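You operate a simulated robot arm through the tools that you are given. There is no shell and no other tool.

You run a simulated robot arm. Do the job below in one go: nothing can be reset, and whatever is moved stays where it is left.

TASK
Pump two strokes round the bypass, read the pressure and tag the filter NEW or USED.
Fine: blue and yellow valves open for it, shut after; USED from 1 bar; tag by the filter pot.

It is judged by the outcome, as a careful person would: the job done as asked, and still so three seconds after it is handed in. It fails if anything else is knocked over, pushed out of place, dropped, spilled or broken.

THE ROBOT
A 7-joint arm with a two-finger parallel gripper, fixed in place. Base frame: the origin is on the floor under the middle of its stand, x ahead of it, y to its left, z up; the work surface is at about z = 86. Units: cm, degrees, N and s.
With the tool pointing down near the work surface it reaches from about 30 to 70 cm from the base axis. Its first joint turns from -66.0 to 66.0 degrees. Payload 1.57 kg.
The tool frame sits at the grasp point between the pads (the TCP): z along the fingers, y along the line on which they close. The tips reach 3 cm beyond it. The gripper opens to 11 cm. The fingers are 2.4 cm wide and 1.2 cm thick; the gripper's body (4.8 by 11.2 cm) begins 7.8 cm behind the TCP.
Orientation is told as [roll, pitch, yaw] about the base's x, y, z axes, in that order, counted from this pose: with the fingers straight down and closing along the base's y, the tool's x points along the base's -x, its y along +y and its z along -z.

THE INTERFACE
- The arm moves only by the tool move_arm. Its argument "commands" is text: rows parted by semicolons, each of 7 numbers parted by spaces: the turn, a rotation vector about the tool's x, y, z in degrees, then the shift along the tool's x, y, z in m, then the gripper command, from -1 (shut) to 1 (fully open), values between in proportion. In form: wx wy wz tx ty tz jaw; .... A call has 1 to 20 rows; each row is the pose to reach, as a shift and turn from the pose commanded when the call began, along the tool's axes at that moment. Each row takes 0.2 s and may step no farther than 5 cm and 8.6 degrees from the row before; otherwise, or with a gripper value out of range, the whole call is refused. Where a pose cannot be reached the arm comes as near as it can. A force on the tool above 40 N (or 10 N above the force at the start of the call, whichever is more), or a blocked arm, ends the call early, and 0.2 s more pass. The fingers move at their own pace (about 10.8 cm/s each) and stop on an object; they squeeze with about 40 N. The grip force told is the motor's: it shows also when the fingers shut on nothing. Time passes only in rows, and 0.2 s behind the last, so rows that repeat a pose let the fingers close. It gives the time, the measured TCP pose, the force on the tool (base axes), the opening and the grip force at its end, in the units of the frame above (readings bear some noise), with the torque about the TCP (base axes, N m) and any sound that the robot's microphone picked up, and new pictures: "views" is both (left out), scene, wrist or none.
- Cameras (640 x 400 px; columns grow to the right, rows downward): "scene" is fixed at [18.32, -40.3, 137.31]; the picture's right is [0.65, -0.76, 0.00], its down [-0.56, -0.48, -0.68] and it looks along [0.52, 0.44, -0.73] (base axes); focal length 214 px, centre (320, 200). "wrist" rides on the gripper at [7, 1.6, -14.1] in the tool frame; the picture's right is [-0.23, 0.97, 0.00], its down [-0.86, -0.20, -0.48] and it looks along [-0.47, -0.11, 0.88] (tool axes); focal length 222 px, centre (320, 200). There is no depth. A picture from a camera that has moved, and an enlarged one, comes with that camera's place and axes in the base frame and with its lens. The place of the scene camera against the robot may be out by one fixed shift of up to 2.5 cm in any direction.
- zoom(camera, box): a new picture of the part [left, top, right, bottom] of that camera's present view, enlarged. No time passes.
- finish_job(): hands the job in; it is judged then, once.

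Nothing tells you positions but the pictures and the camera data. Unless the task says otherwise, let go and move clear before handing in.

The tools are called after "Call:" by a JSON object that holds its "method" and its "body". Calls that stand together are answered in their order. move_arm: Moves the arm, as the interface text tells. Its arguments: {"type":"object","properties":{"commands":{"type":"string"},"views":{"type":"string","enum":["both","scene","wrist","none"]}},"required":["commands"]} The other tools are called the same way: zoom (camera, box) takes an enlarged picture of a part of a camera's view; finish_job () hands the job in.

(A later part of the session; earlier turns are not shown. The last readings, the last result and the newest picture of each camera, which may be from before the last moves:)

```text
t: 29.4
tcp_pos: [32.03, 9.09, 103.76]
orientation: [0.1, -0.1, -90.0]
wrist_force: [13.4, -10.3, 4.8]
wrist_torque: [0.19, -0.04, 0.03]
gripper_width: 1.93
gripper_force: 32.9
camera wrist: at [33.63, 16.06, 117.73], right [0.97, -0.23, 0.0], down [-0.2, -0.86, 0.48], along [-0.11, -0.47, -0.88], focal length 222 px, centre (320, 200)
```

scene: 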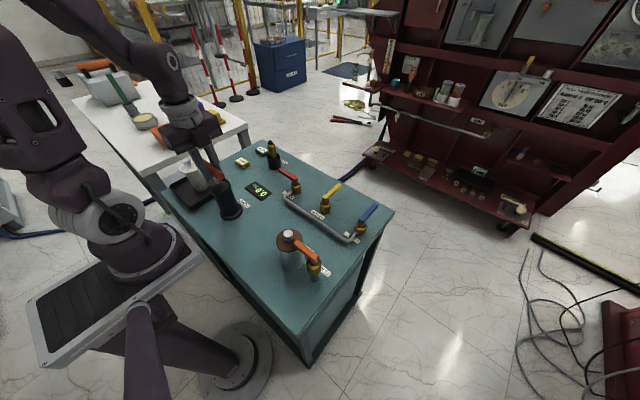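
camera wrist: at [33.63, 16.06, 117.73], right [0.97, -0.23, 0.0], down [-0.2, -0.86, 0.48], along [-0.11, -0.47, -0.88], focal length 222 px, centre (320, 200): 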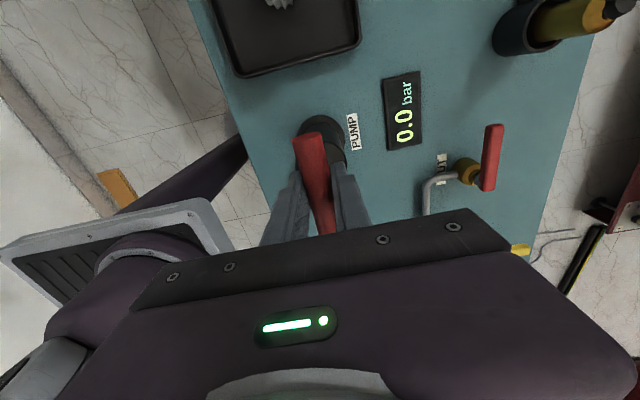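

The plunger moves easily (about 5 N). I'll continue down to the bottom of the stroke.

Call:
{"method": "move_arm", "body": {"commands": "0 0 0 -0.001 0.0012 0.005 -1; 0 0 0 -0.001 0.0012 0.011 -1; 0 0 0 -0.001 0.0012 0.017 -1; 0 0 0 -0.001 0.0012 0.023 -1; 0 0 0 -0.001 0.0012 0.028 -1"}}

```text
t: 30.6
tcp_pos: [31.93, 8.98, 100.76]
orientation: [0.1, 0.1, -89.9]
wrist_force: [0.2, 19.2, 9.1]
wrist_torque: [0.03, 0.04, -0.02]
gripper_width: 1.93
gripper_force: 32.9
camera wrist: at [33.61, 16.04, 114.97], right [0.97, -0.22, 0.0], down [-0.2, -0.86, 0.48], along [-0.11, -0.46, -0.88], focal length 222 px, centre (320, 200)
```

scene: 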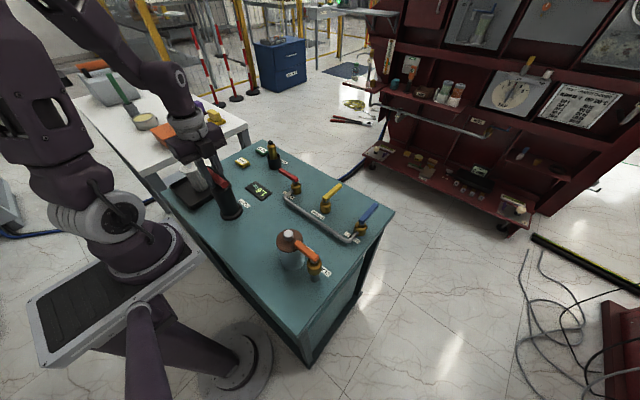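
wrist: 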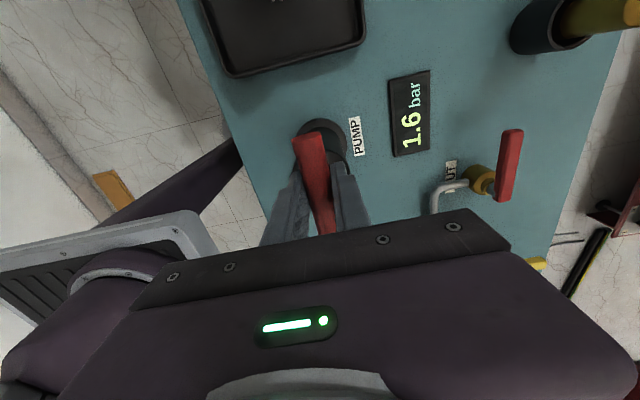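

The display already shows 1.6 bar. I'll press a little further to find the bottom of the stroke.

Call:
{"method": "move_arm", "body": {"commands": "0 0 0 0.0006 0 0.003 -1; 0 0 0 0.0006 0 0.006 -1; 0 0 0 0.0006 0 0.006 -1"}}

Call:
{"method": "zoom", "body": {"camera": "scene", "box": [160, 130, 290, 230]}}

Call:
{"method": "zoom", "body": {"camera": "wrist", "box": [230, 50, 470, 250]}}

```text
t: 31.0
tcp_pos: [32.03, 8.98, 100.71]
orientation: [0.2, 0.1, -89.9]
wrist_force: [-7.7, 5.6, 9.0]
wrist_torque: [-0.15, 0.07, -0.05]
gripper_width: 1.92
gripper_force: 33.1
stopped in row 1: the force on the tool passed its limit at 60 N (the readings are from after the stop); the commanded pose is now the measured one
camera wrist: at [33.6, 16.04, 114.91], right [0.97, -0.23, 0.0], down [-0.2, -0.86, 0.48], along [-0.11, -0.46, -0.88], focal length 222 px, centre (320, 200)
```

scene: 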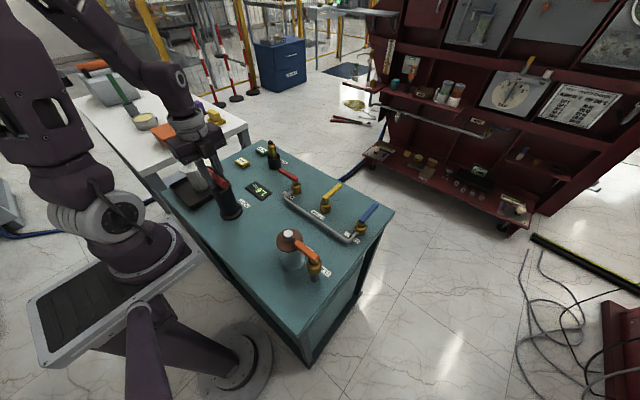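
wrist: 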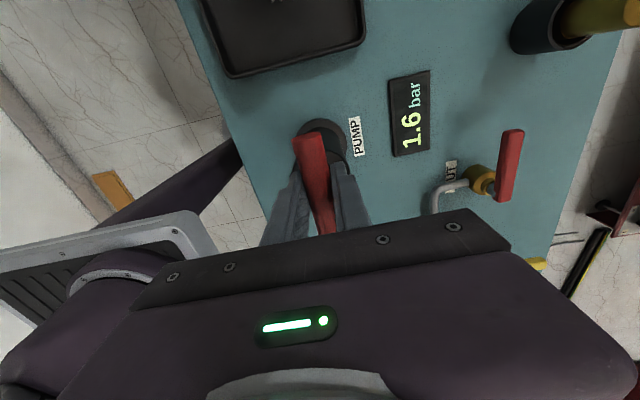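

```text
4.00 times, centred on (225, 180) of scene
camera zoom: at [18.29, -40.29, 137.32], right [0.65, -0.76, 0.0], down [-0.56, -0.48, -0.68], along [0.52, 0.44, -0.73], focal length 858 px, centre (700, 280)
```

zoom: 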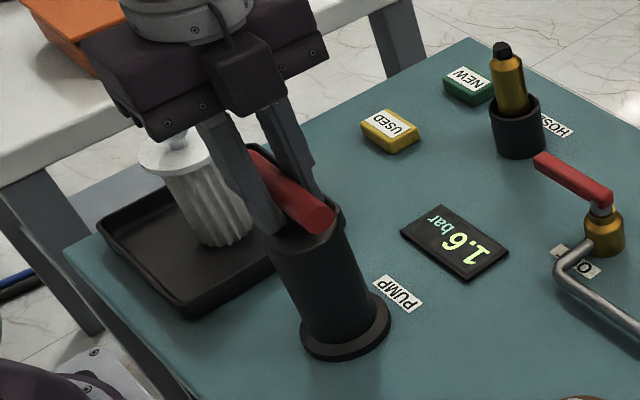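

```text
2.00 times, centred on (350, 150) of wrist
camera zoom: at [33.6, 16.04, 114.91], right [0.97, -0.23, 0.0], down [-0.2, -0.86, 0.48], along [-0.11, -0.46, -0.88], focal length 444 px, centre (260, 300)
```

zoom: 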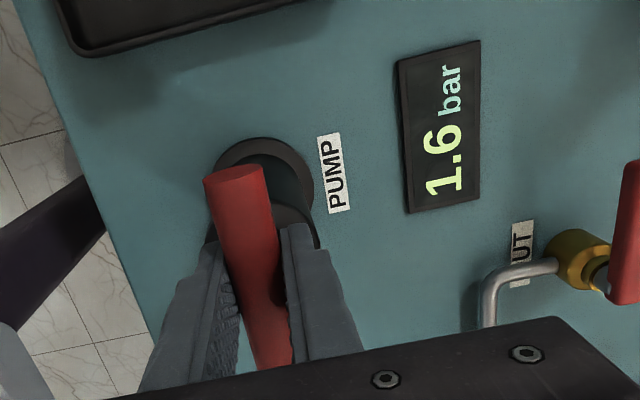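

That's the bottom stop, with the display showing 1.6 bar. Now I'll pull the plunger back up to the top.

Call:
{"method": "move_arm", "body": {"commands": "0 0 0 0 0 -0.007 -1; 0 0 0 0 0 -0.014 -1; 0 0 0 0 0 -0.021 -1; 0 0 0 0 0 -0.028 -1; 0 0 0 0 0 -0.035 -1; 0 0 0 0 0 -0.042 -1; 0 0 0 0 0 -0.047 -1; 0 0 0 0 0 -0.047 -1"}}

Call:
{"method": "zoom", "body": {"camera": "scene", "box": [160, 130, 290, 230]}}

```text
t: 32.8
tcp_pos: [32.06, 9.03, 105.66]
orientation: [0.1, 0.1, -89.9]
wrist_force: [-10.4, 20.5, 1.4]
wrist_torque: [0.27, 0.04, -0.08]
gripper_width: 1.91
gripper_force: 33.6
camera wrist: at [33.6, 16.02, 119.7], right [0.97, -0.23, 0.0], down [-0.2, -0.86, 0.48], along [-0.1, -0.46, -0.88], focal length 222 px, centre (320, 200)
```

scene: 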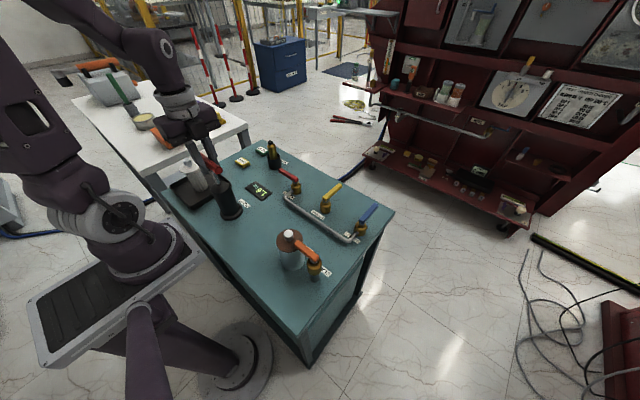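
wrist: 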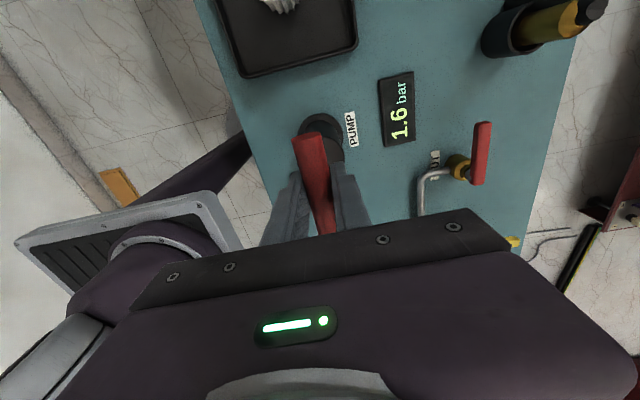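

```text
4.00 times, centred on (225, 180) of scene
camera zoom: at [18.29, -40.24, 137.34], right [0.65, -0.76, 0.0], down [-0.56, -0.48, -0.68], along [0.52, 0.44, -0.73], focal length 858 px, centre (700, 280)
```

zoom: 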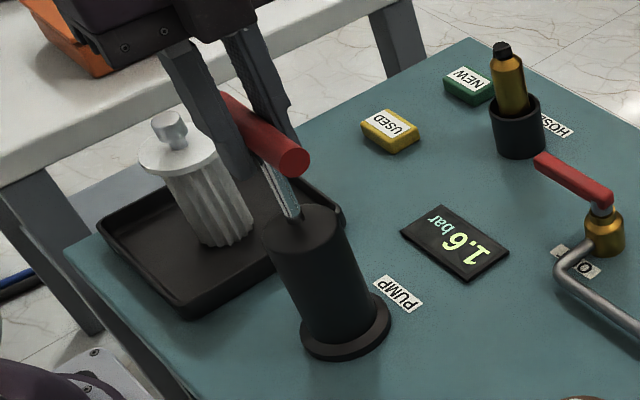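

The reading holds at 1.6 bar with the handle up. Now the second stroke down.

Call:
{"method": "move_arm", "body": {"commands": "0 0 0 0.0005 -0.0004 0.006 -1; 0 0 0 0.0005 -0.0004 0.012 -1; 0 0 0 0.0005 -0.0004 0.018 -1; 0 0 0 0.0005 -0.0004 0.024 -1; 0 0 0 0.0005 -0.0004 0.03 -1; 0 0 0 0.0005 -0.0004 0.036 -1; 0 0 0 0.0005 -0.0004 0.041 -1; 0 0 0 0.0005 -0.0004 0.045 -1; 0 0 0 0.0005 -0.0004 0.047 -1; 0 0 0 0.0005 -0.0004 0.047 -1"}}

Call:
{"method": "zoom", "body": {"camera": "scene", "box": [160, 130, 290, 230]}}

Call:
{"method": "zoom", "body": {"camera": "wrist", "box": [230, 50, 470, 250]}}

```text
t: 35.0
tcp_pos: [31.91, 9.01, 100.85]
orientation: [0.1, 0.1, -89.9]
wrist_force: [3.7, -14.2, 15.7]
wrist_torque: [-0.27, 0.05, -0.15]
gripper_width: 1.96
gripper_force: 33.6
camera wrist: at [33.61, 16.03, 114.9], right [0.97, -0.23, 0.0], down [-0.2, -0.86, 0.48], along [-0.11, -0.47, -0.88], focal length 222 px, centre (320, 200)
```

scene: 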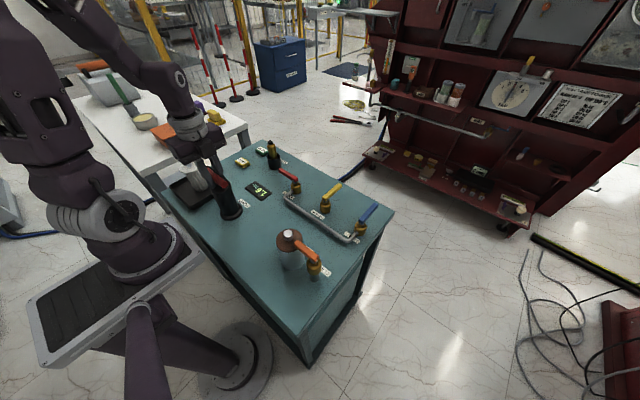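
wrist: 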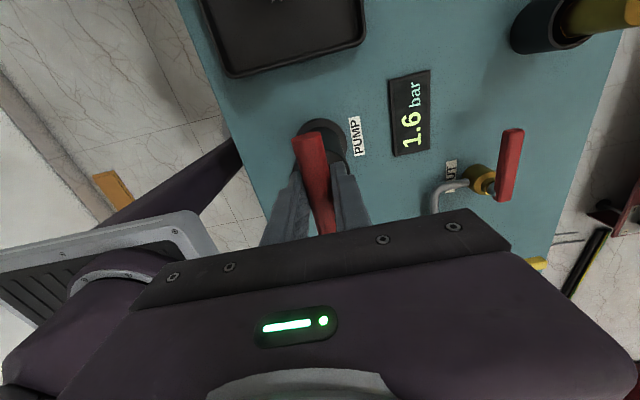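

```text
4.00 times, centred on (225, 180) of scene
camera zoom: at [18.32, -40.34, 137.3], right [0.65, -0.76, 0.0], down [-0.56, -0.48, -0.68], along [0.52, 0.44, -0.73], focal length 858 px, centre (700, 280)
```

zoom: 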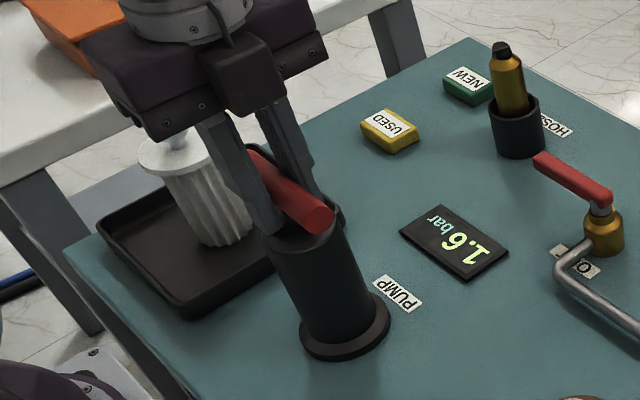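

```text
2.00 times, centred on (350, 150) of wrist
camera zoom: at [33.61, 16.03, 114.9], right [0.97, -0.23, 0.0], down [-0.2, -0.86, 0.48], along [-0.11, -0.47, -0.88], focal length 444 px, centre (260, 300)
```

zoom: 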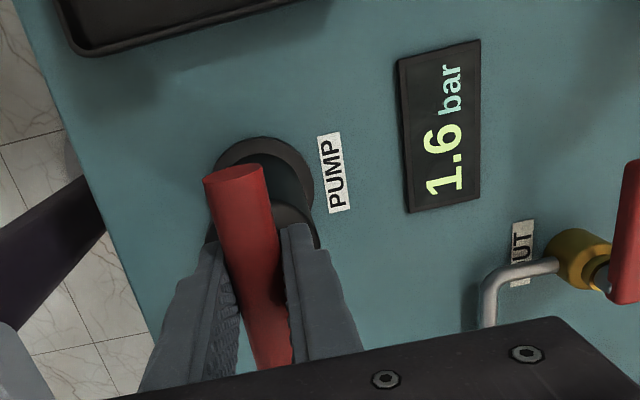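

Call:
{"method": "move_arm", "body": {"commands": "0 0 0 -0.0003 0 0.0007 -1; 0 0 0 -0.0003 0 0.0014 -1; 0 0 0 -0.0003 0 0.0014 -1", "views": "wrist"}}

```text
t: 35.4
tcp_pos: [31.97, 9.04, 100.8]
orientation: [0.3, 0.1, -89.9]
wrist_force: [-3.8, -2.3, 9.6]
wrist_torque: [0.05, -0.02, -0.08]
gripper_width: 1.97
gripper_force: 33.2
stopped in row 2: the force on the tool passed its limit at 45 N (the readings are from after the stop); the commanded pose is now the measured one
camera wrist: at [33.6, 16.04, 114.91], right [0.97, -0.23, 0.0], down [-0.2, -0.86, 0.48], along [-0.11, -0.47, -0.88], focal length 222 px, centre (320, 200)
```

wrist: 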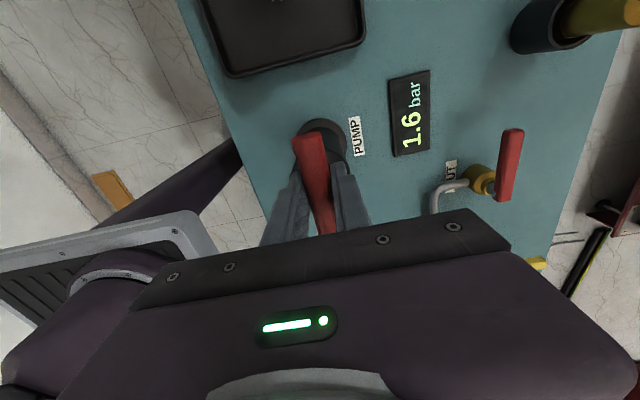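

Second stroke reached the same bottom stop, and the pressure reads 1.6 bar, so the filter is USED. I'll raise the handle back to the top.

Call:
{"method": "move_arm", "body": {"commands": "0 0 0 0 0 -0.007 -1; 0 0 0 0 0 -0.014 -1; 0 0 0 0 0 -0.021 -1; 0 0 0 0 0 -0.028 -1; 0 0 0 0 0 -0.035 -1; 0 0 0 0 0 -0.042 -1; 0 0 0 0 0 -0.047 -1; 0 0 0 0 0 -0.047 -1"}}

Call:
{"method": "zoom", "body": {"camera": "scene", "box": [160, 130, 290, 230]}}

```text
t: 37.2
tcp_pos: [32.05, 9.04, 105.48]
orientation: [0.1, 0.0, -89.9]
wrist_force: [-3.2, 0.3, 0.8]
wrist_torque: [-0.05, 0.0, -0.1]
gripper_width: 1.91
gripper_force: 33.4
camera wrist: at [33.6, 16.04, 119.65], right [0.97, -0.23, 0.0], down [-0.2, -0.86, 0.48], along [-0.11, -0.47, -0.88], focal length 222 px, centre (320, 200)
```

scene: 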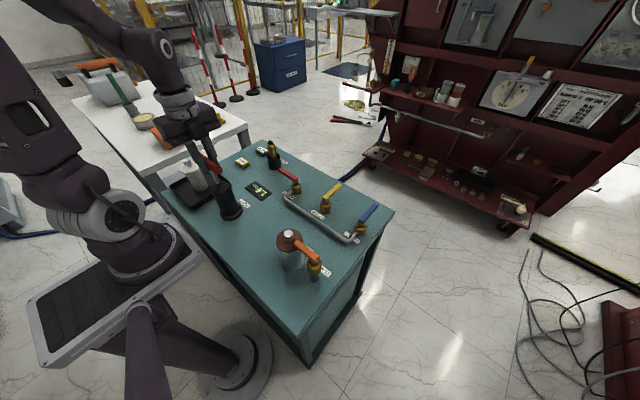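
wrist: 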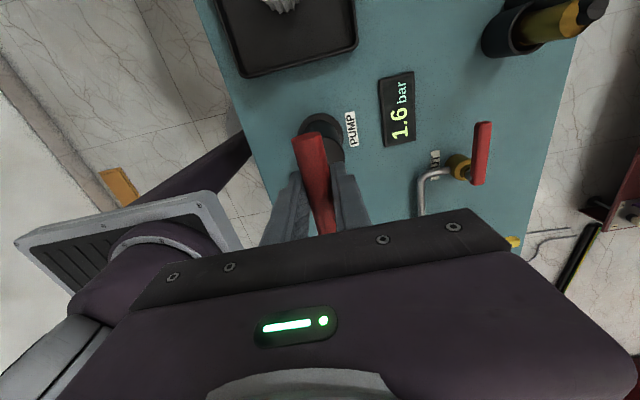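

```text
4.00 times, centred on (225, 180) of scene
camera zoom: at [18.31, -40.29, 137.31], right [0.65, -0.76, 0.0], down [-0.56, -0.48, -0.68], along [0.52, 0.44, -0.73], focal length 858 px, centre (700, 280)
```

zoom: 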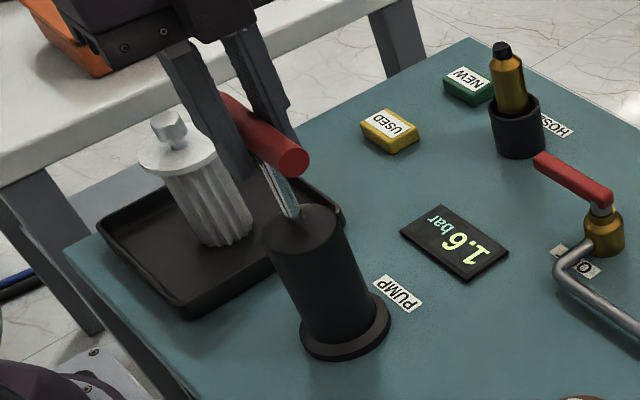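

1.6 bar confirmed with the handle up. I'll release the bar and rise straight up.

Call:
{"method": "move_arm", "body": {"commands": "0 0 0 0 0 0 -0.4; 0 0 0 0 0 0 0; 0 0 0 0 0 0 0; 0 0 0 0 0 -0.03 0; 0 0 0 0 0 -0.06 0; 0 0 0 0 0 -0.09 0; 0 0 0 0 0 -0.12 0; 0 0 0 0 0 -0.12 0"}}

Call:
{"method": "zoom", "body": {"camera": "scene", "box": [160, 130, 290, 230]}}

```text
t: 39.0
tcp_pos: [32.21, 8.99, 117.54]
orientation: [0.2, 0.1, -89.9]
wrist_force: [-0.4, 0.2, 0.1]
wrist_torque: [0.05, 0.01, -0.01]
gripper_width: 5.49
gripper_force: 0.1
camera wrist: at [33.75, 16.09, 131.68], right [0.97, -0.23, 0.0], down [-0.2, -0.86, 0.48], along [-0.11, -0.47, -0.88], focal length 222 px, centre (320, 200)
```

scene: 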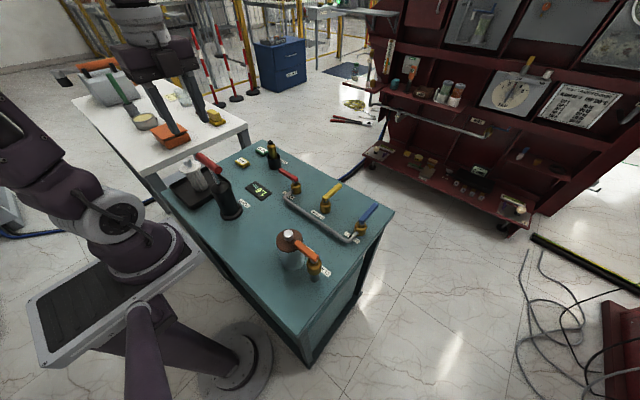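
wrist: 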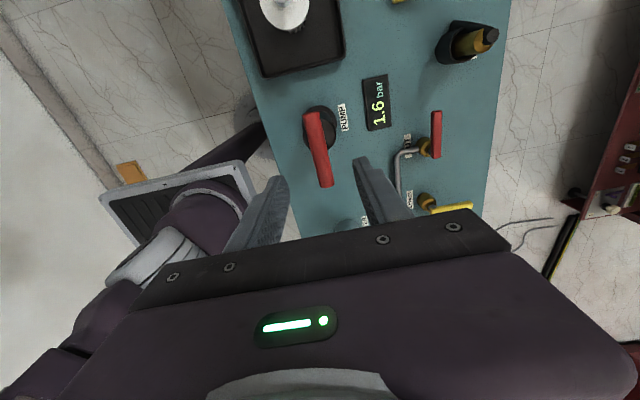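

```text
4.00 times, centred on (225, 180) of scene
camera zoom: at [18.32, -40.3, 137.31], right [0.65, -0.76, 0.0], down [-0.56, -0.48, -0.68], along [0.52, 0.44, -0.73], focal length 858 px, centre (700, 280)
```

zoom: 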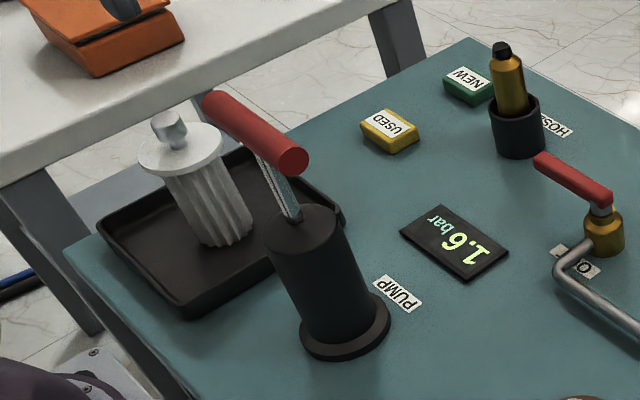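

The pump is back as it was. Next I'll shut the valves, yellow first, approaching at yaw 180 over its handle, which now lies along +x at y≈-13.3.

Call:
{"method": "move_arm", "body": {"commands": "0 0 7.5 -0.0186 0.0203 0 0; 0 0 15 -0.0372 0.0407 0 0; 0 0 22.5 -0.0558 0.061 0 0; 0 0 30 -0.0743 0.0813 0 0; 0 0 37.5 -0.0929 0.1017 0 0; 0 0 45 -0.1115 0.122 0.01 0; 0 0 52.5 -0.1301 0.1423 0.03 0; 0 0 60 -0.1487 0.1627 0.05 0; 0 0 67.5 -0.1673 0.183 0.07 0; 0 0 75 -0.1858 0.2033 0.09 0; 0 0 82.5 -0.2044 0.2237 0.11 0; 0 0 90 -0.223 0.244 0.125 0; 0 0 90 -0.223 0.244 0.125 0"}}

Call:
{"method": "zoom", "body": {"camera": "wrist", "box": [240, 100, 440, 240]}}

```text
t: 41.8
tcp_pos: [56.42, -13.22, 105.14]
orientation: [0.0, 0.2, -180.0]
wrist_force: [-0.5, -1.2, 0.3]
wrist_torque: [-0.02, -0.05, -0.02]
gripper_width: 5.49
gripper_force: 0.0
camera wrist: at [63.44, -14.84, 119.18], right [-0.23, -0.97, 0.0], down [-0.86, 0.2, 0.48], along [-0.46, 0.11, -0.88], focal length 222 px, centre (320, 200)
```

scene: 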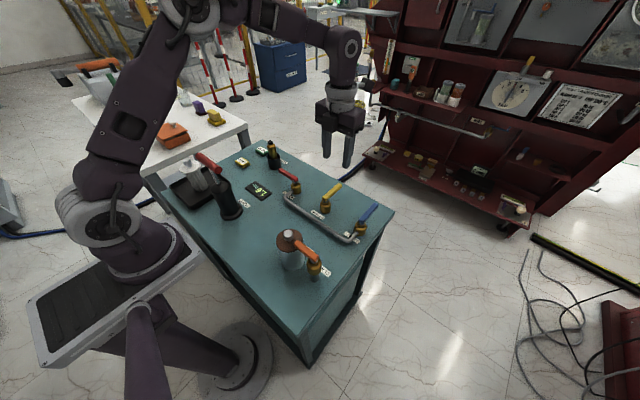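
wrist: 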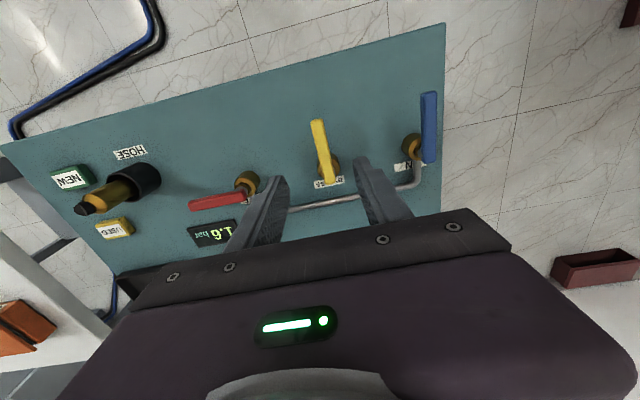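

```text
2.86 times, centred on (340, 170) of wrist
camera zoom: at [63.44, -14.84, 119.18], right [-0.23, -0.97, 0.0], down [-0.86, 0.2, 0.48], along [-0.46, 0.11, -0.88], focal length 635 px, centre (263, 286)
```

zoom: 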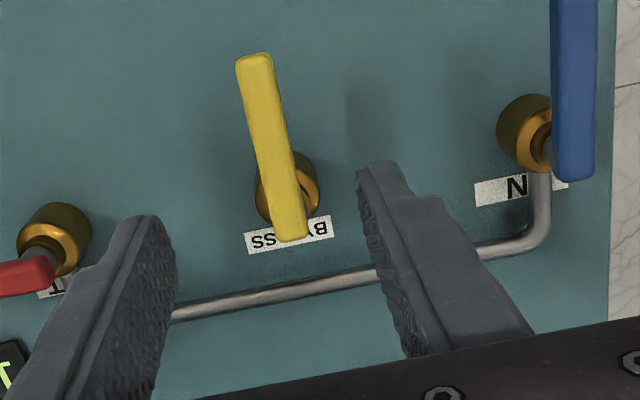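

Call:
{"method": "move_arm", "body": {"commands": "0 0 0 0 0 0.03 0; 0 0 0 0 0 0.06 0; 0 0 0 0 0 0.09 0; 0 0 0 0 0 0.117 0; 0 0 0 0 0 0.117 -0.6; 0 0 0 0 0 0.117 -0.6; 0 0 0 0 0 0.117 -0.6", "views": "wrist"}}

```text
t: 43.4
tcp_pos: [56.41, -13.04, 93.33]
orientation: [0.0, 0.2, -179.9]
wrist_force: [0.2, -1.2, -1.2]
wrist_torque: [-0.02, 0.0, 0.04]
gripper_width: 2.3
gripper_force: 0.9
camera wrist: at [63.38, -14.6, 107.48], right [-0.23, -0.97, 0.0], down [-0.86, 0.2, 0.48], along [-0.46, 0.11, -0.88], focal length 222 px, centre (320, 200)
```

wrist: 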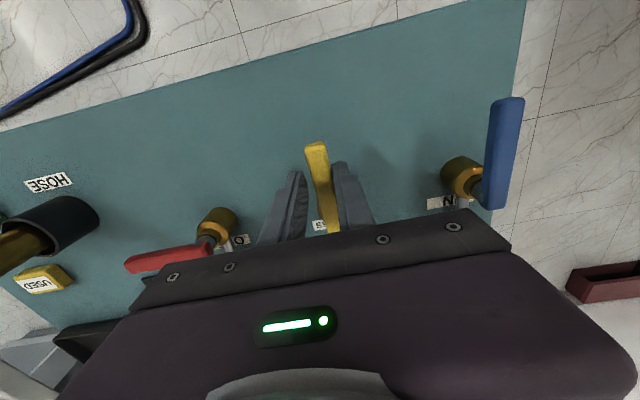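

Call:
{"method": "move_arm", "body": {"commands": "0 0 -8 -0.0004 -0.0061 0 -0.6; 0 0 -16 -0.0017 -0.0121 0 -0.6; 0 0 -24 -0.0038 -0.0179 0 -0.6; 0 0 -32 -0.0067 -0.0233 0 -0.6; 0 0 -40 -0.0103 -0.0283 0 -0.6; 0 0 -48 -0.0146 -0.0327 0 -0.6; 0 0 -48 -0.0146 -0.0327 0 -0.6", "views": "wrist"}}

Call:
{"method": "move_arm", "body": {"commands": "0 0 -8 -0.0004 -0.0061 0 -0.6; 0 0 -16 -0.0017 -0.0121 0 -0.6; 0 0 -24 -0.0038 -0.0179 0 -0.6; 0 0 -32 -0.0067 -0.0233 0 -0.6; 0 0 -40 -0.0103 -0.0283 0 -0.6; 0 0 -48 -0.0146 -0.0327 0 -0.6; 0 0 -54 -0.0181 -0.0356 0 -0.6; 0 0 -54 -0.0181 -0.0356 0 -0.6", "views": "wrist"}}

```text
t: 45.0
tcp_pos: [55.09, -9.98, 93.49]
orientation: [-0.1, 0.2, -131.7]
wrist_force: [0.4, 0.7, -0.4]
wrist_torque: [-0.02, 0.01, 0.01]
gripper_width: 2.19
gripper_force: 0.1
camera wrist: at [60.92, -5.72, 107.56], right [0.57, -0.82, 0.0], down [-0.72, -0.51, 0.48], along [-0.39, -0.27, -0.88], focal length 222 px, centre (320, 200)
```

wrist: 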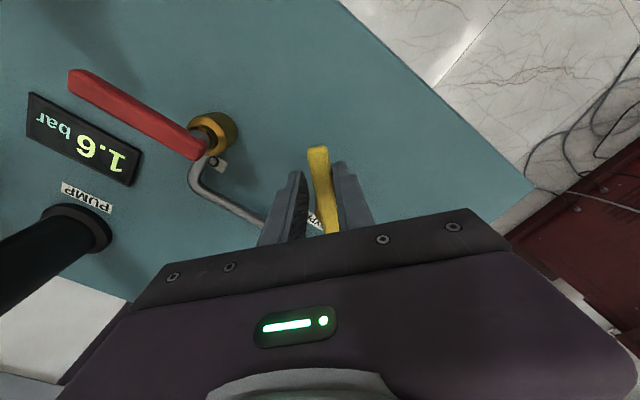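

```text
t: 46.8
tcp_pos: [51.22, -9.1, 93.27]
orientation: [0.4, -0.1, -78.0]
wrist_force: [16.0, -4.8, -1.0]
wrist_torque: [-0.15, -0.17, -0.31]
gripper_width: 3.41
gripper_force: 6.6
camera wrist: at [51.37, -1.79, 107.44], right [1.0, -0.02, 0.01], down [-0.02, -0.88, 0.48], along [0.0, -0.48, -0.88], focal length 222 px, centre (320, 200)
```

wrist: 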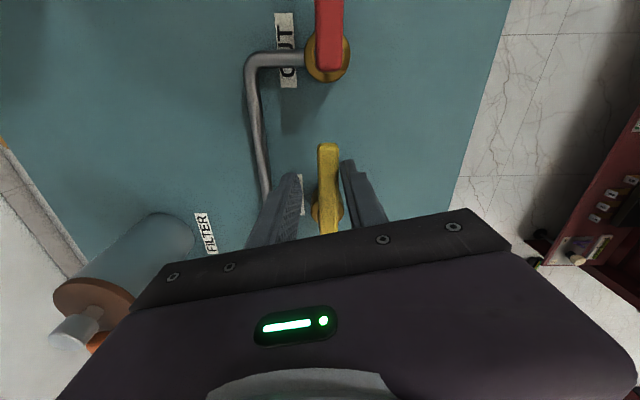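

Yellow is back at its shut stop. I'll back off, rise and go to blue.

Call:
{"method": "move_arm", "body": {"commands": "0 0 6 -0.0002 0.0046 0 -0.5; 0 0 12 -0.001 0.0091 0 -0.3; 0 0 12 -0.001 0.0091 0 0; 0 0 12 -0.001 0.0091 -0.03 0; 0 0 12 -0.001 0.0091 -0.07 0; 0 0 12 -0.001 0.0091 -0.113 0; 0 0 12 -0.001 0.0091 -0.113 0"}}

Call:
{"method": "zoom", "body": {"camera": "wrist", "box": [240, 80, 440, 240]}}

```text
t: 48.4
tcp_pos: [52.06, -8.84, 104.53]
orientation: [0.2, 0.1, -89.9]
wrist_force: [0.4, 0.8, 0.4]
wrist_torque: [-0.03, 0.0, 0.02]
gripper_width: 5.51
gripper_force: 0.1
camera wrist: at [53.69, -1.77, 118.65], right [0.97, -0.23, 0.0], down [-0.2, -0.86, 0.48], along [-0.11, -0.47, -0.88], focal length 222 px, centre (320, 200)
```

scene: 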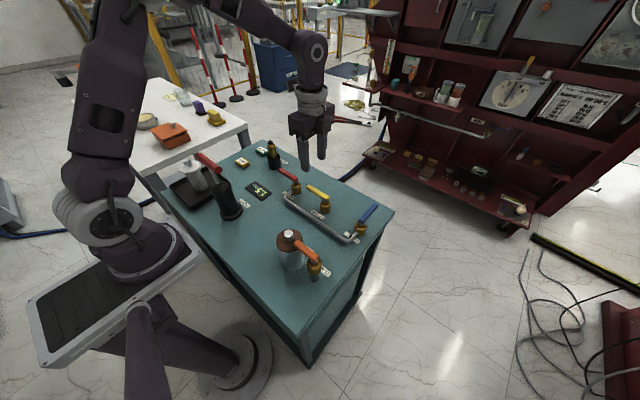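
wrist: 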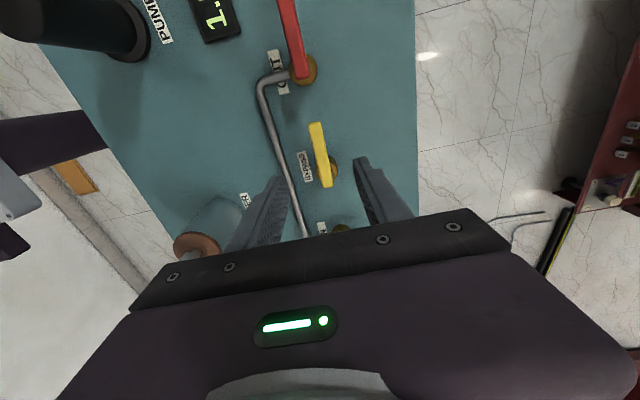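

```text
2.50 times, centred on (340, 160) of wrist
camera zoom: at [53.69, -1.77, 118.65], right [0.97, -0.23, 0.0], down [-0.2, -0.86, 0.48], along [-0.11, -0.47, -0.88], focal length 555 px, centre (270, 300)
```

zoom: 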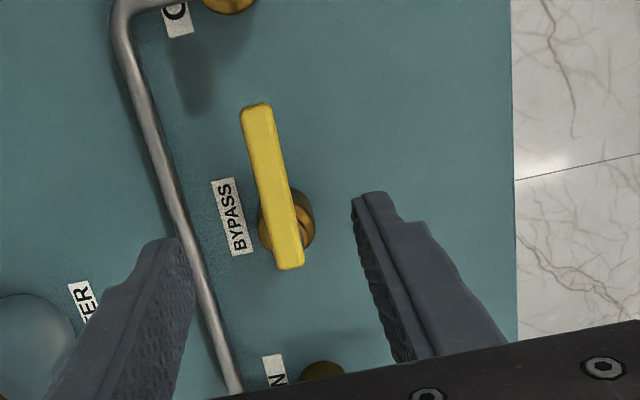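

Call:
{"method": "move_arm", "body": {"commands": "0 0 7.5 -0.0145 0.0036 0 0; 0 0 15 -0.029 0.0072 0 0; 0 0 22.5 -0.0435 0.0109 0 0; 0 0 30 -0.058 0.0145 0 0; 0 0 37.5 -0.0725 0.0181 0 0; 0 0 45 -0.087 0.0217 0 0; 0 0 52.5 -0.1015 0.0254 0 0; 0 0 60 -0.116 0.029 0 0; 0 0 67.5 -0.1305 0.0326 0 0; 0 0 75 -0.145 0.0362 0 0; 0 0 82.5 -0.1595 0.0399 0 0; 0 0 90 -0.174 0.0435 0 0; 0 0 90 -0.174 0.0435 0 0"}}

Call:
{"method": "zoom", "body": {"camera": "wrist", "box": [240, 100, 440, 240]}}

```text
t: 51.2
tcp_pos: [56.44, -26.29, 104.62]
orientation: [-0.1, 0.3, -179.9]
wrist_force: [0.2, -0.3, 0.5]
wrist_torque: [0.01, 0.01, 0.03]
gripper_width: 5.5
gripper_force: 0.1
camera wrist: at [63.42, -27.81, 118.72], right [-0.23, -0.97, 0.0], down [-0.86, 0.2, 0.48], along [-0.46, 0.11, -0.88], focal length 222 px, centre (320, 200)
```

scene: 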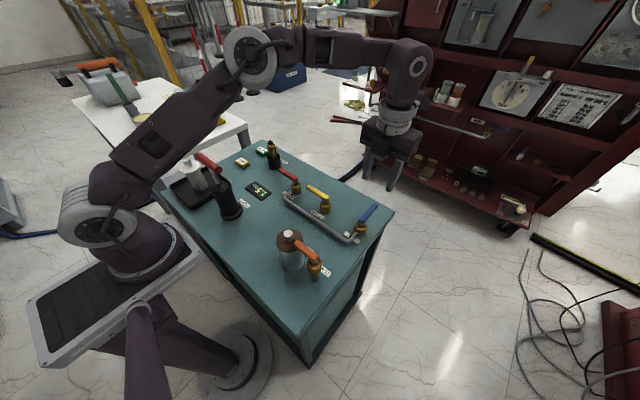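
wrist: 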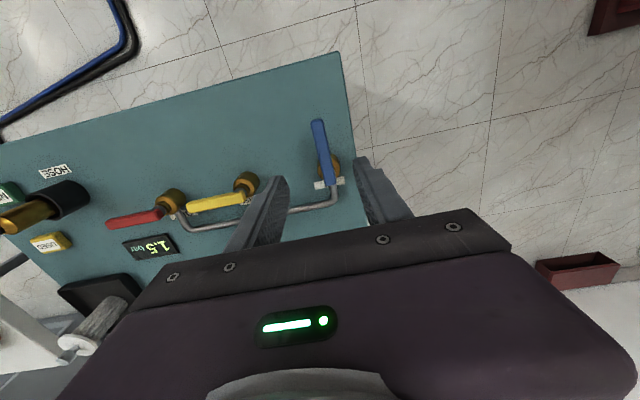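

```text
2.86 times, centred on (340, 170) of wrist
camera zoom: at [63.42, -27.81, 118.72], right [-0.23, -0.97, 0.0], down [-0.86, 0.2, 0.48], along [-0.46, 0.11, -0.88], focal length 635 px, centre (263, 286)
```

zoom: 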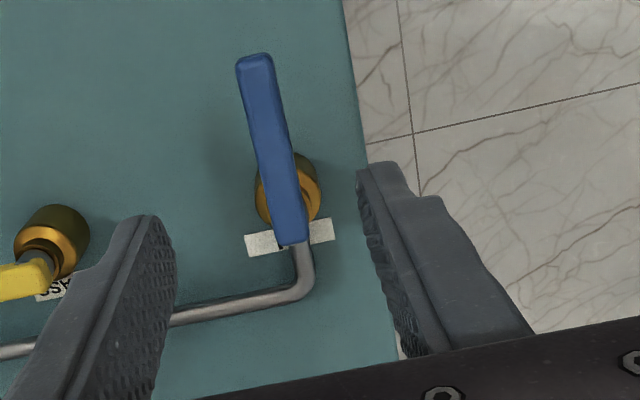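

Call:
{"method": "move_arm", "body": {"commands": "0 0 0 0 0 0.03 0; 0 0 0 0 0 0.06 0; 0 0 0 0 0 0.09 0; 0 0 0 0 0 0.112 0; 0 0 0 0 0 0.112 -0.6; 0 0 0 0 0 0.112 -0.6; 0 0 0 0 0 0.112 -0.6", "views": "wrist"}}

Call:
{"method": "move_arm", "body": {"commands": "0 0 -8 -0.0004 -0.0061 0 -0.6; 0 0 -16 -0.0017 -0.0121 0 -0.6; 0 0 -24 -0.0038 -0.0179 0 -0.6; 0 0 -32 -0.0067 -0.0233 0 -0.6; 0 0 -40 -0.0103 -0.0283 0 -0.6; 0 0 -48 -0.0146 -0.0327 0 -0.6; 0 0 -48 -0.0146 -0.0327 0 -0.6", "views": "wrist"}}

Call:
{"method": "move_arm", "body": {"commands": "0 0 -8 -0.0004 -0.0061 0 -0.6; 0 0 -16 -0.0017 -0.0121 0 -0.6; 0 0 -24 -0.0038 -0.0179 0 -0.6; 0 0 -32 -0.0067 -0.0233 0 -0.6; 0 0 -40 -0.0103 -0.0283 0 -0.6; 0 0 -48 -0.0146 -0.0327 0 -0.6; 0 0 -54 -0.0181 -0.0356 0 -0.6; 0 0 -54 -0.0181 -0.0356 0 -0.6", "views": "wrist"}}

```text
t: 52.8
tcp_pos: [56.46, -26.1, 93.41]
orientation: [-0.2, 0.3, -179.8]
wrist_force: [-0.2, -1.5, 0.9]
wrist_torque: [-0.01, -0.02, 0.0]
gripper_width: 2.28
gripper_force: 0.3
camera wrist: at [63.45, -27.58, 107.58], right [-0.23, -0.97, 0.0], down [-0.86, 0.2, 0.48], along [-0.46, 0.11, -0.88], focal length 222 px, centre (320, 200)
```

wrist: 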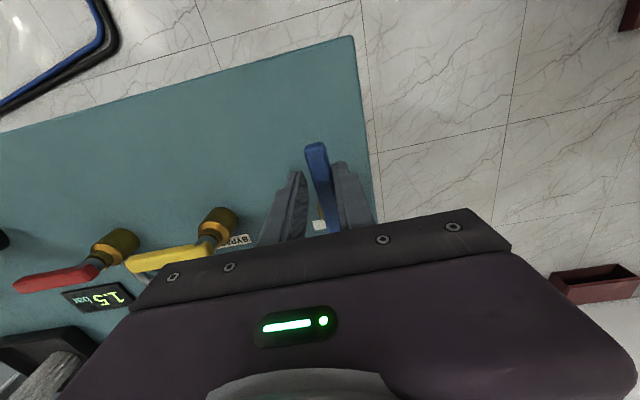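

```text
t: 54.4
tcp_pos: [55.01, -22.96, 93.38]
orientation: [0.0, 0.2, -131.8]
wrist_force: [0.5, 0.1, -0.5]
wrist_torque: [0.03, 0.01, -0.01]
gripper_width: 2.24
gripper_force: 0.1
camera wrist: at [60.87, -18.83, 107.48], right [0.57, -0.82, 0.0], down [-0.72, -0.51, 0.48], along [-0.39, -0.27, -0.88], focal length 222 px, centre (320, 200)
```

wrist: 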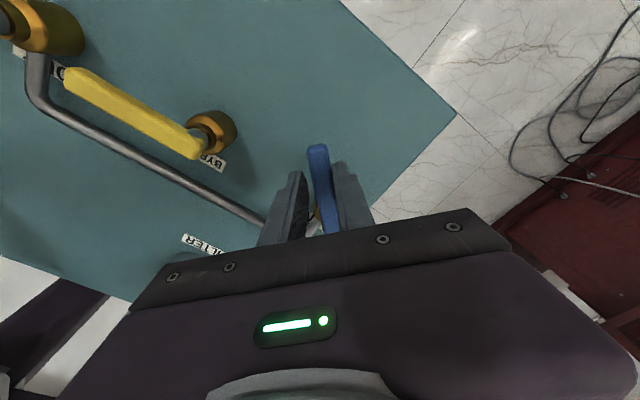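

```text
t: 56.2
tcp_pos: [51.31, -21.95, 93.43]
orientation: [0.3, -0.1, -77.7]
wrist_force: [17.0, -7.1, 2.6]
wrist_torque: [-0.04, -0.25, -0.36]
gripper_width: 3.52
gripper_force: 7.2
camera wrist: at [51.32, -14.77, 107.51], right [1.0, -0.02, 0.01], down [-0.02, -0.88, 0.48], along [0.0, -0.48, -0.88], focal length 222 px, centre (320, 200)
```

wrist: 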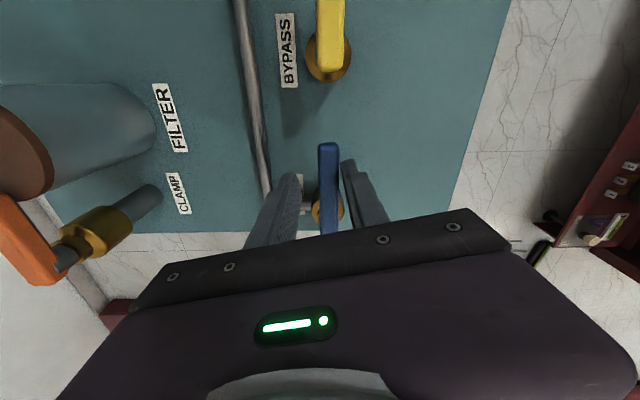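

Both valves are shut again (17 N at the blue stop). I'll back off, rise and head for the USED tag near (49, 26).

Call:
{"method": "move_arm", "body": {"commands": "0 0 6 -0.0002 0.0046 0 -0.5; 0 0 12 -0.001 0.0091 0 -0.3; 0 0 12 -0.001 0.0091 0 0; 0 0 12 -0.001 0.0091 -0.03 0; 0 0 12 -0.001 0.0091 -0.07 0; 0 0 12 -0.001 0.0091 -0.113 0; 0 0 12 -0.001 0.0091 -0.15 0; 0 0 12 -0.001 0.0091 -0.18 0; 0 0 12 -0.001 0.0091 -0.18 0"}}

Call:
{"method": "zoom", "body": {"camera": "wrist", "box": [160, 40, 440, 240]}}

Call:
{"method": "zoom", "body": {"camera": "scene", "box": [230, 140, 390, 290]}}

```text
t: 58.2
tcp_pos: [52.35, -21.95, 111.47]
orientation: [0.1, 0.1, -90.0]
wrist_force: [0.1, 0.1, -0.1]
wrist_torque: [0.0, -0.01, -0.02]
gripper_width: 5.51
gripper_force: 0.1
camera wrist: at [53.81, -14.84, 125.59], right [0.97, -0.23, 0.0], down [-0.2, -0.86, 0.48], along [-0.11, -0.46, -0.88], focal length 222 px, centre (320, 200)
```

scene: 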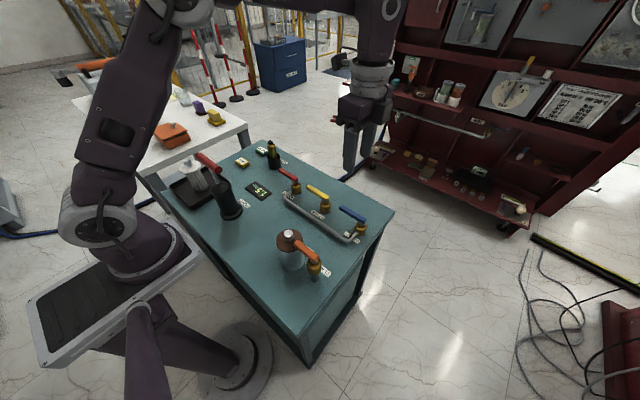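
wrist: 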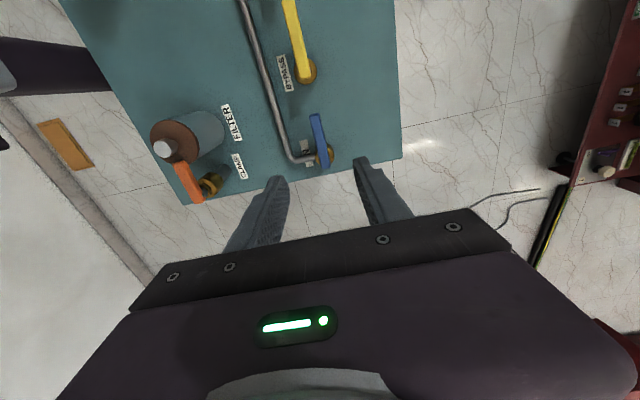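

```text
2.00 times, centred on (300, 140) of wrist
camera zoom: at [53.81, -14.84, 125.59], right [0.97, -0.23, 0.0], down [-0.2, -0.86, 0.48], along [-0.11, -0.46, -0.88], focal length 444 px, centre (360, 320)
```

zoom: 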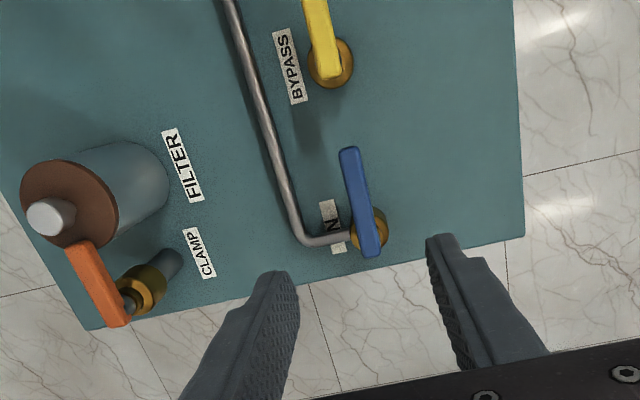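

```text
2.67 times, centred on (310, 215) of scene
camera zoom: at [18.32, -40.3, 137.31], right [0.65, -0.76, 0.0], down [-0.56, -0.48, -0.68], along [0.52, 0.44, -0.73], focal length 572 px, centre (347, 160)
```

zoom: 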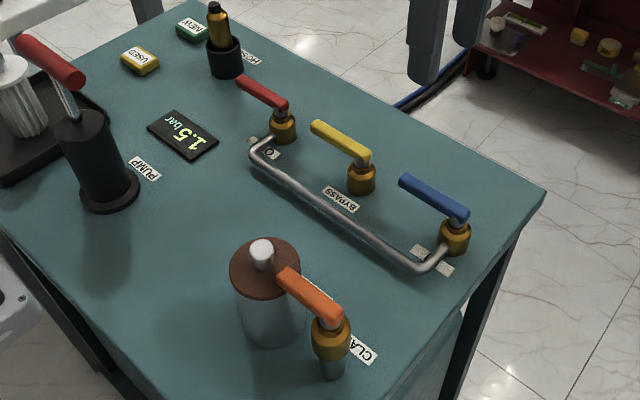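

Both valves are shut and the other fittings are undisturbed. The filter pot is about (32.5, -17.7), radius ≈3.5. Now I'll move over to the USED tag.

Call:
{"method": "move_arm", "body": {"commands": "0 0 0 0.035 -0.003 0 0; 0 0 0 0.075 -0.006 0 0; 0 0 0 0.115 -0.009 0 0; 0 0 0 0.155 -0.012 0 0; 0 0 0 0.195 -0.015 0 0; 0 0 0 0.235 -0.018 0 0; 0 0 0 0.275 -0.021 0 0; 0 0 0 0.315 -0.024 0 0; 0 0 0 0.355 -0.027 0 0; 0 0 0 0.395 -0.03 0 0; 0 0 0 0.435 -0.033 0 0; 0 0 0 0.475 -0.0335 0 0; 0 0 0 0.475 -0.0335 0 0"}}

Call:
{"method": "zoom", "body": {"camera": "wrist", "box": [220, 80, 440, 240]}}

```text
t: 61.0
tcp_pos: [48.64, 25.51, 111.45]
orientation: [0.1, 0.1, -90.0]
wrist_force: [0.0, -0.9, -0.7]
wrist_torque: [0.02, -0.01, 0.0]
gripper_width: 5.49
gripper_force: 0.0
camera wrist: at [50.23, 32.6, 125.51], right [0.97, -0.23, 0.0], down [-0.2, -0.86, 0.48], along [-0.11, -0.46, -0.88], focal length 222 px, centre (320, 200)
```

scene: 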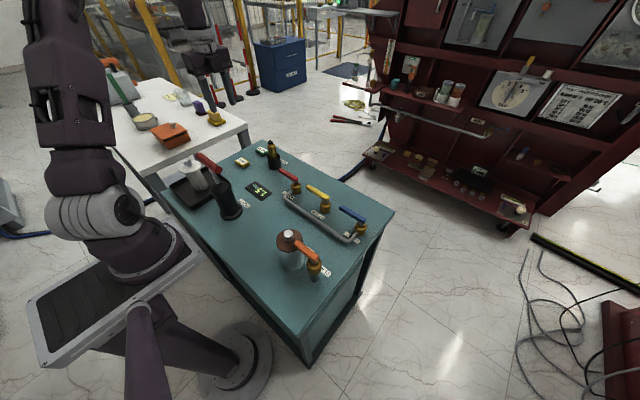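
wrist: 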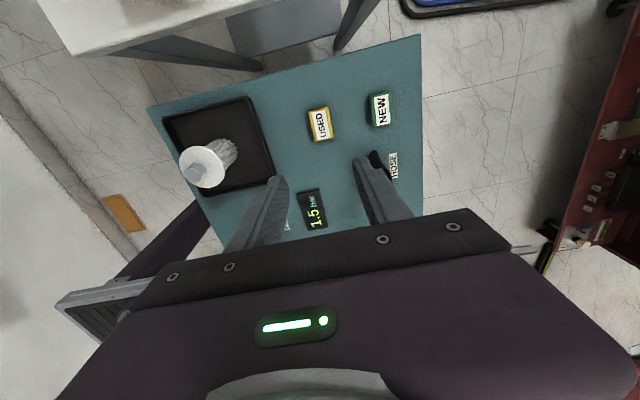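

```text
2.50 times, centred on (330, 160) of wrist
camera zoom: at [50.23, 32.6, 125.51], right [0.97, -0.23, 0.0], down [-0.2, -0.86, 0.48], along [-0.11, -0.46, -0.88], focal length 555 px, centre (295, 300)
```

zoom: 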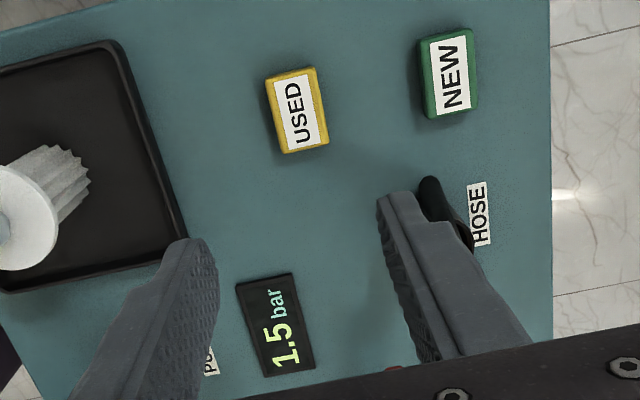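

The USED tag is at about (49.2, 26.5), roughly 2.8 × 5 cm. I'll descend most of the way and check alignment.

Call:
{"method": "move_arm", "body": {"commands": "0 0 0 0.01 0.005 0.03 0; 0 0 0 0.01 0.005 0.07 0; 0 0 0 0.01 0.005 0.11 0; 0 0 0 0.01 0.005 0.15 0; 0 0 0 0.01 0.005 0.175 0; 0 0 0 0.01 0.005 0.175 0"}}

Call:
{"method": "zoom", "body": {"camera": "wrist", "box": [220, 100, 440, 260]}}

Call:
{"method": "zoom", "body": {"camera": "scene", "box": [180, 90, 310, 200]}}

```text
t: 62.4
tcp_pos: [49.2, 26.66, 93.81]
orientation: [0.3, 0.1, -89.9]
wrist_force: [0.3, -0.1, -0.8]
wrist_torque: [-0.03, -0.02, 0.01]
gripper_width: 5.51
gripper_force: 0.0
camera wrist: at [50.74, 33.78, 108.05], right [0.97, -0.23, 0.0], down [-0.2, -0.86, 0.48], along [-0.11, -0.47, -0.88], focal length 222 px, centre (320, 200)
```

scene: 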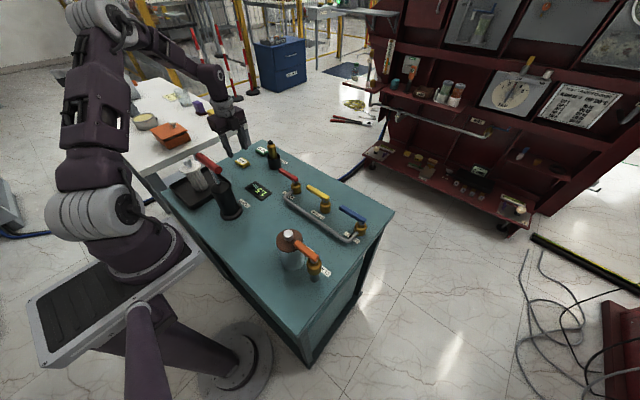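
wrist: 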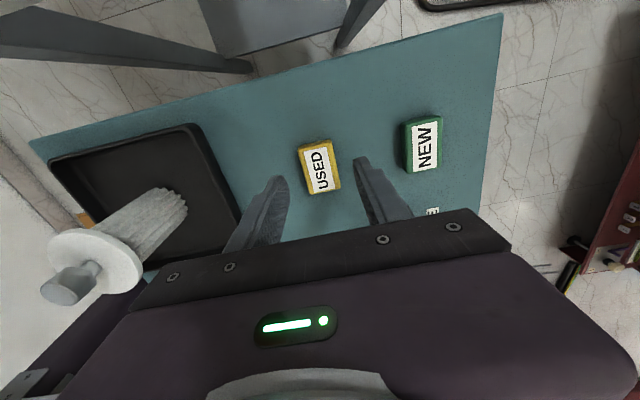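

```text
2.50 times, centred on (330, 180) of wrist
camera zoom: at [50.74, 33.78, 108.05], right [0.97, -0.23, 0.0], down [-0.2, -0.86, 0.48], along [-0.11, -0.47, -0.88], focal length 555 px, centre (295, 250)
```

zoom: 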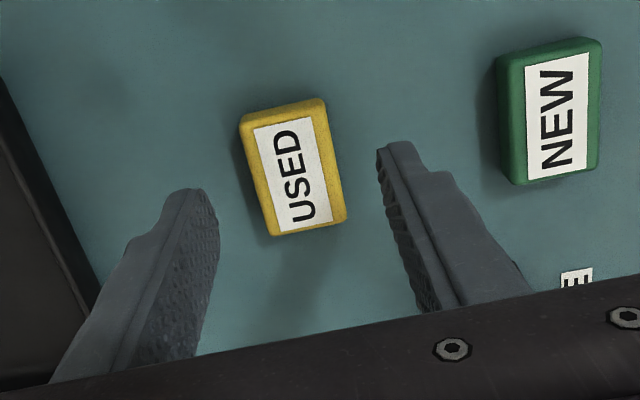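

```text
3.64 times, centred on (245, 145) of scene
camera zoom: at [18.32, -40.3, 137.31], right [0.65, -0.76, 0.0], down [-0.56, -0.48, -0.68], along [0.52, 0.44, -0.73], focal length 780 px, centre (593, 400)
```

zoom: 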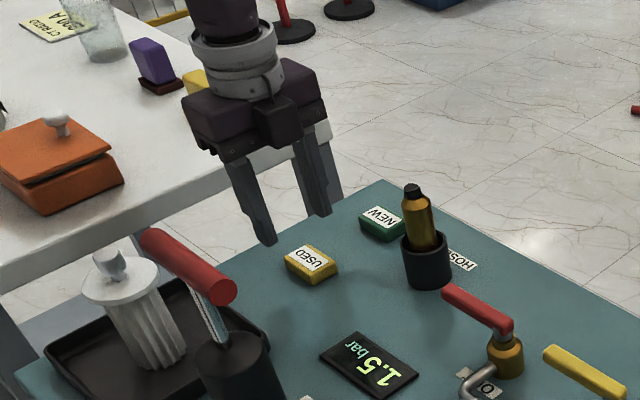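

Call:
{"method": "move_arm", "body": {"commands": "0 0 0 -0.003 -0.001 0.02 0; 0 0 0 -0.003 -0.001 0.035 0; 0 0 0 -0.003 -0.001 0.043 0; 0 0 0 -0.003 -0.001 0.043 0; 0 0 0 -0.003 -0.001 0.043 -0.5; 0 0 0 -0.003 -0.001 0.043 -1; 0 0 0 -0.003 -0.001 0.043 -1; 0 0 0 -0.003 -0.001 0.043 -1"}}

Call:
{"method": "zoom", "body": {"camera": "wrist", "box": [220, 100, 440, 260]}}

```text
t: 64.2
tcp_pos: [49.17, 26.49, 89.76]
orientation: [0.2, 0.1, -89.9]
wrist_force: [0.0, 0.2, -0.1]
wrist_torque: [-0.03, -0.01, 0.01]
gripper_width: 3.23
gripper_force: 40.2
camera wrist: at [50.71, 33.47, 103.84], right [0.97, -0.23, 0.0], down [-0.2, -0.86, 0.48], along [-0.11, -0.47, -0.88], focal length 222 px, centre (320, 200)
```

scene: 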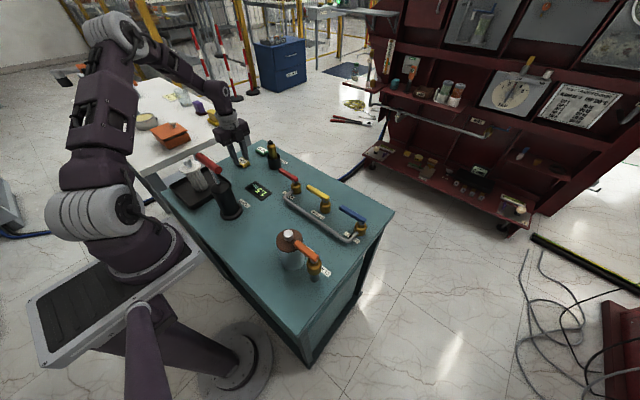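
wrist: 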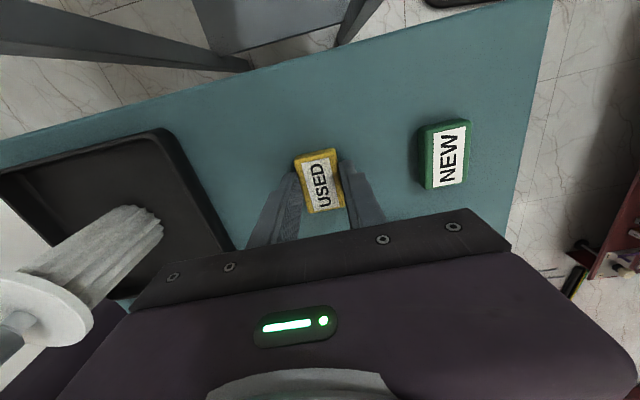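

```text
2.50 times, centred on (330, 180) of wrist
camera zoom: at [50.71, 33.47, 103.84], right [0.97, -0.23, 0.0], down [-0.2, -0.86, 0.48], along [-0.11, -0.47, -0.88], focal length 555 px, centre (295, 250)
```

zoom: 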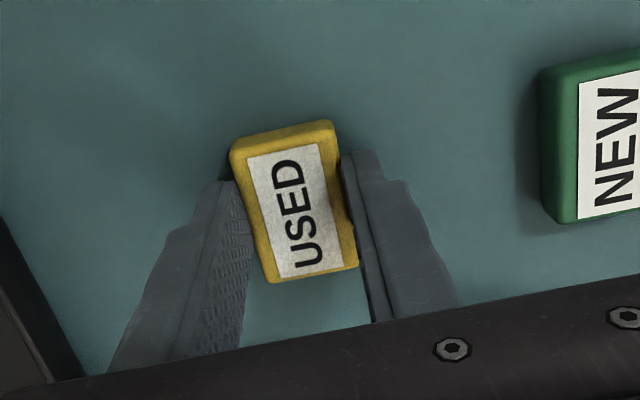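

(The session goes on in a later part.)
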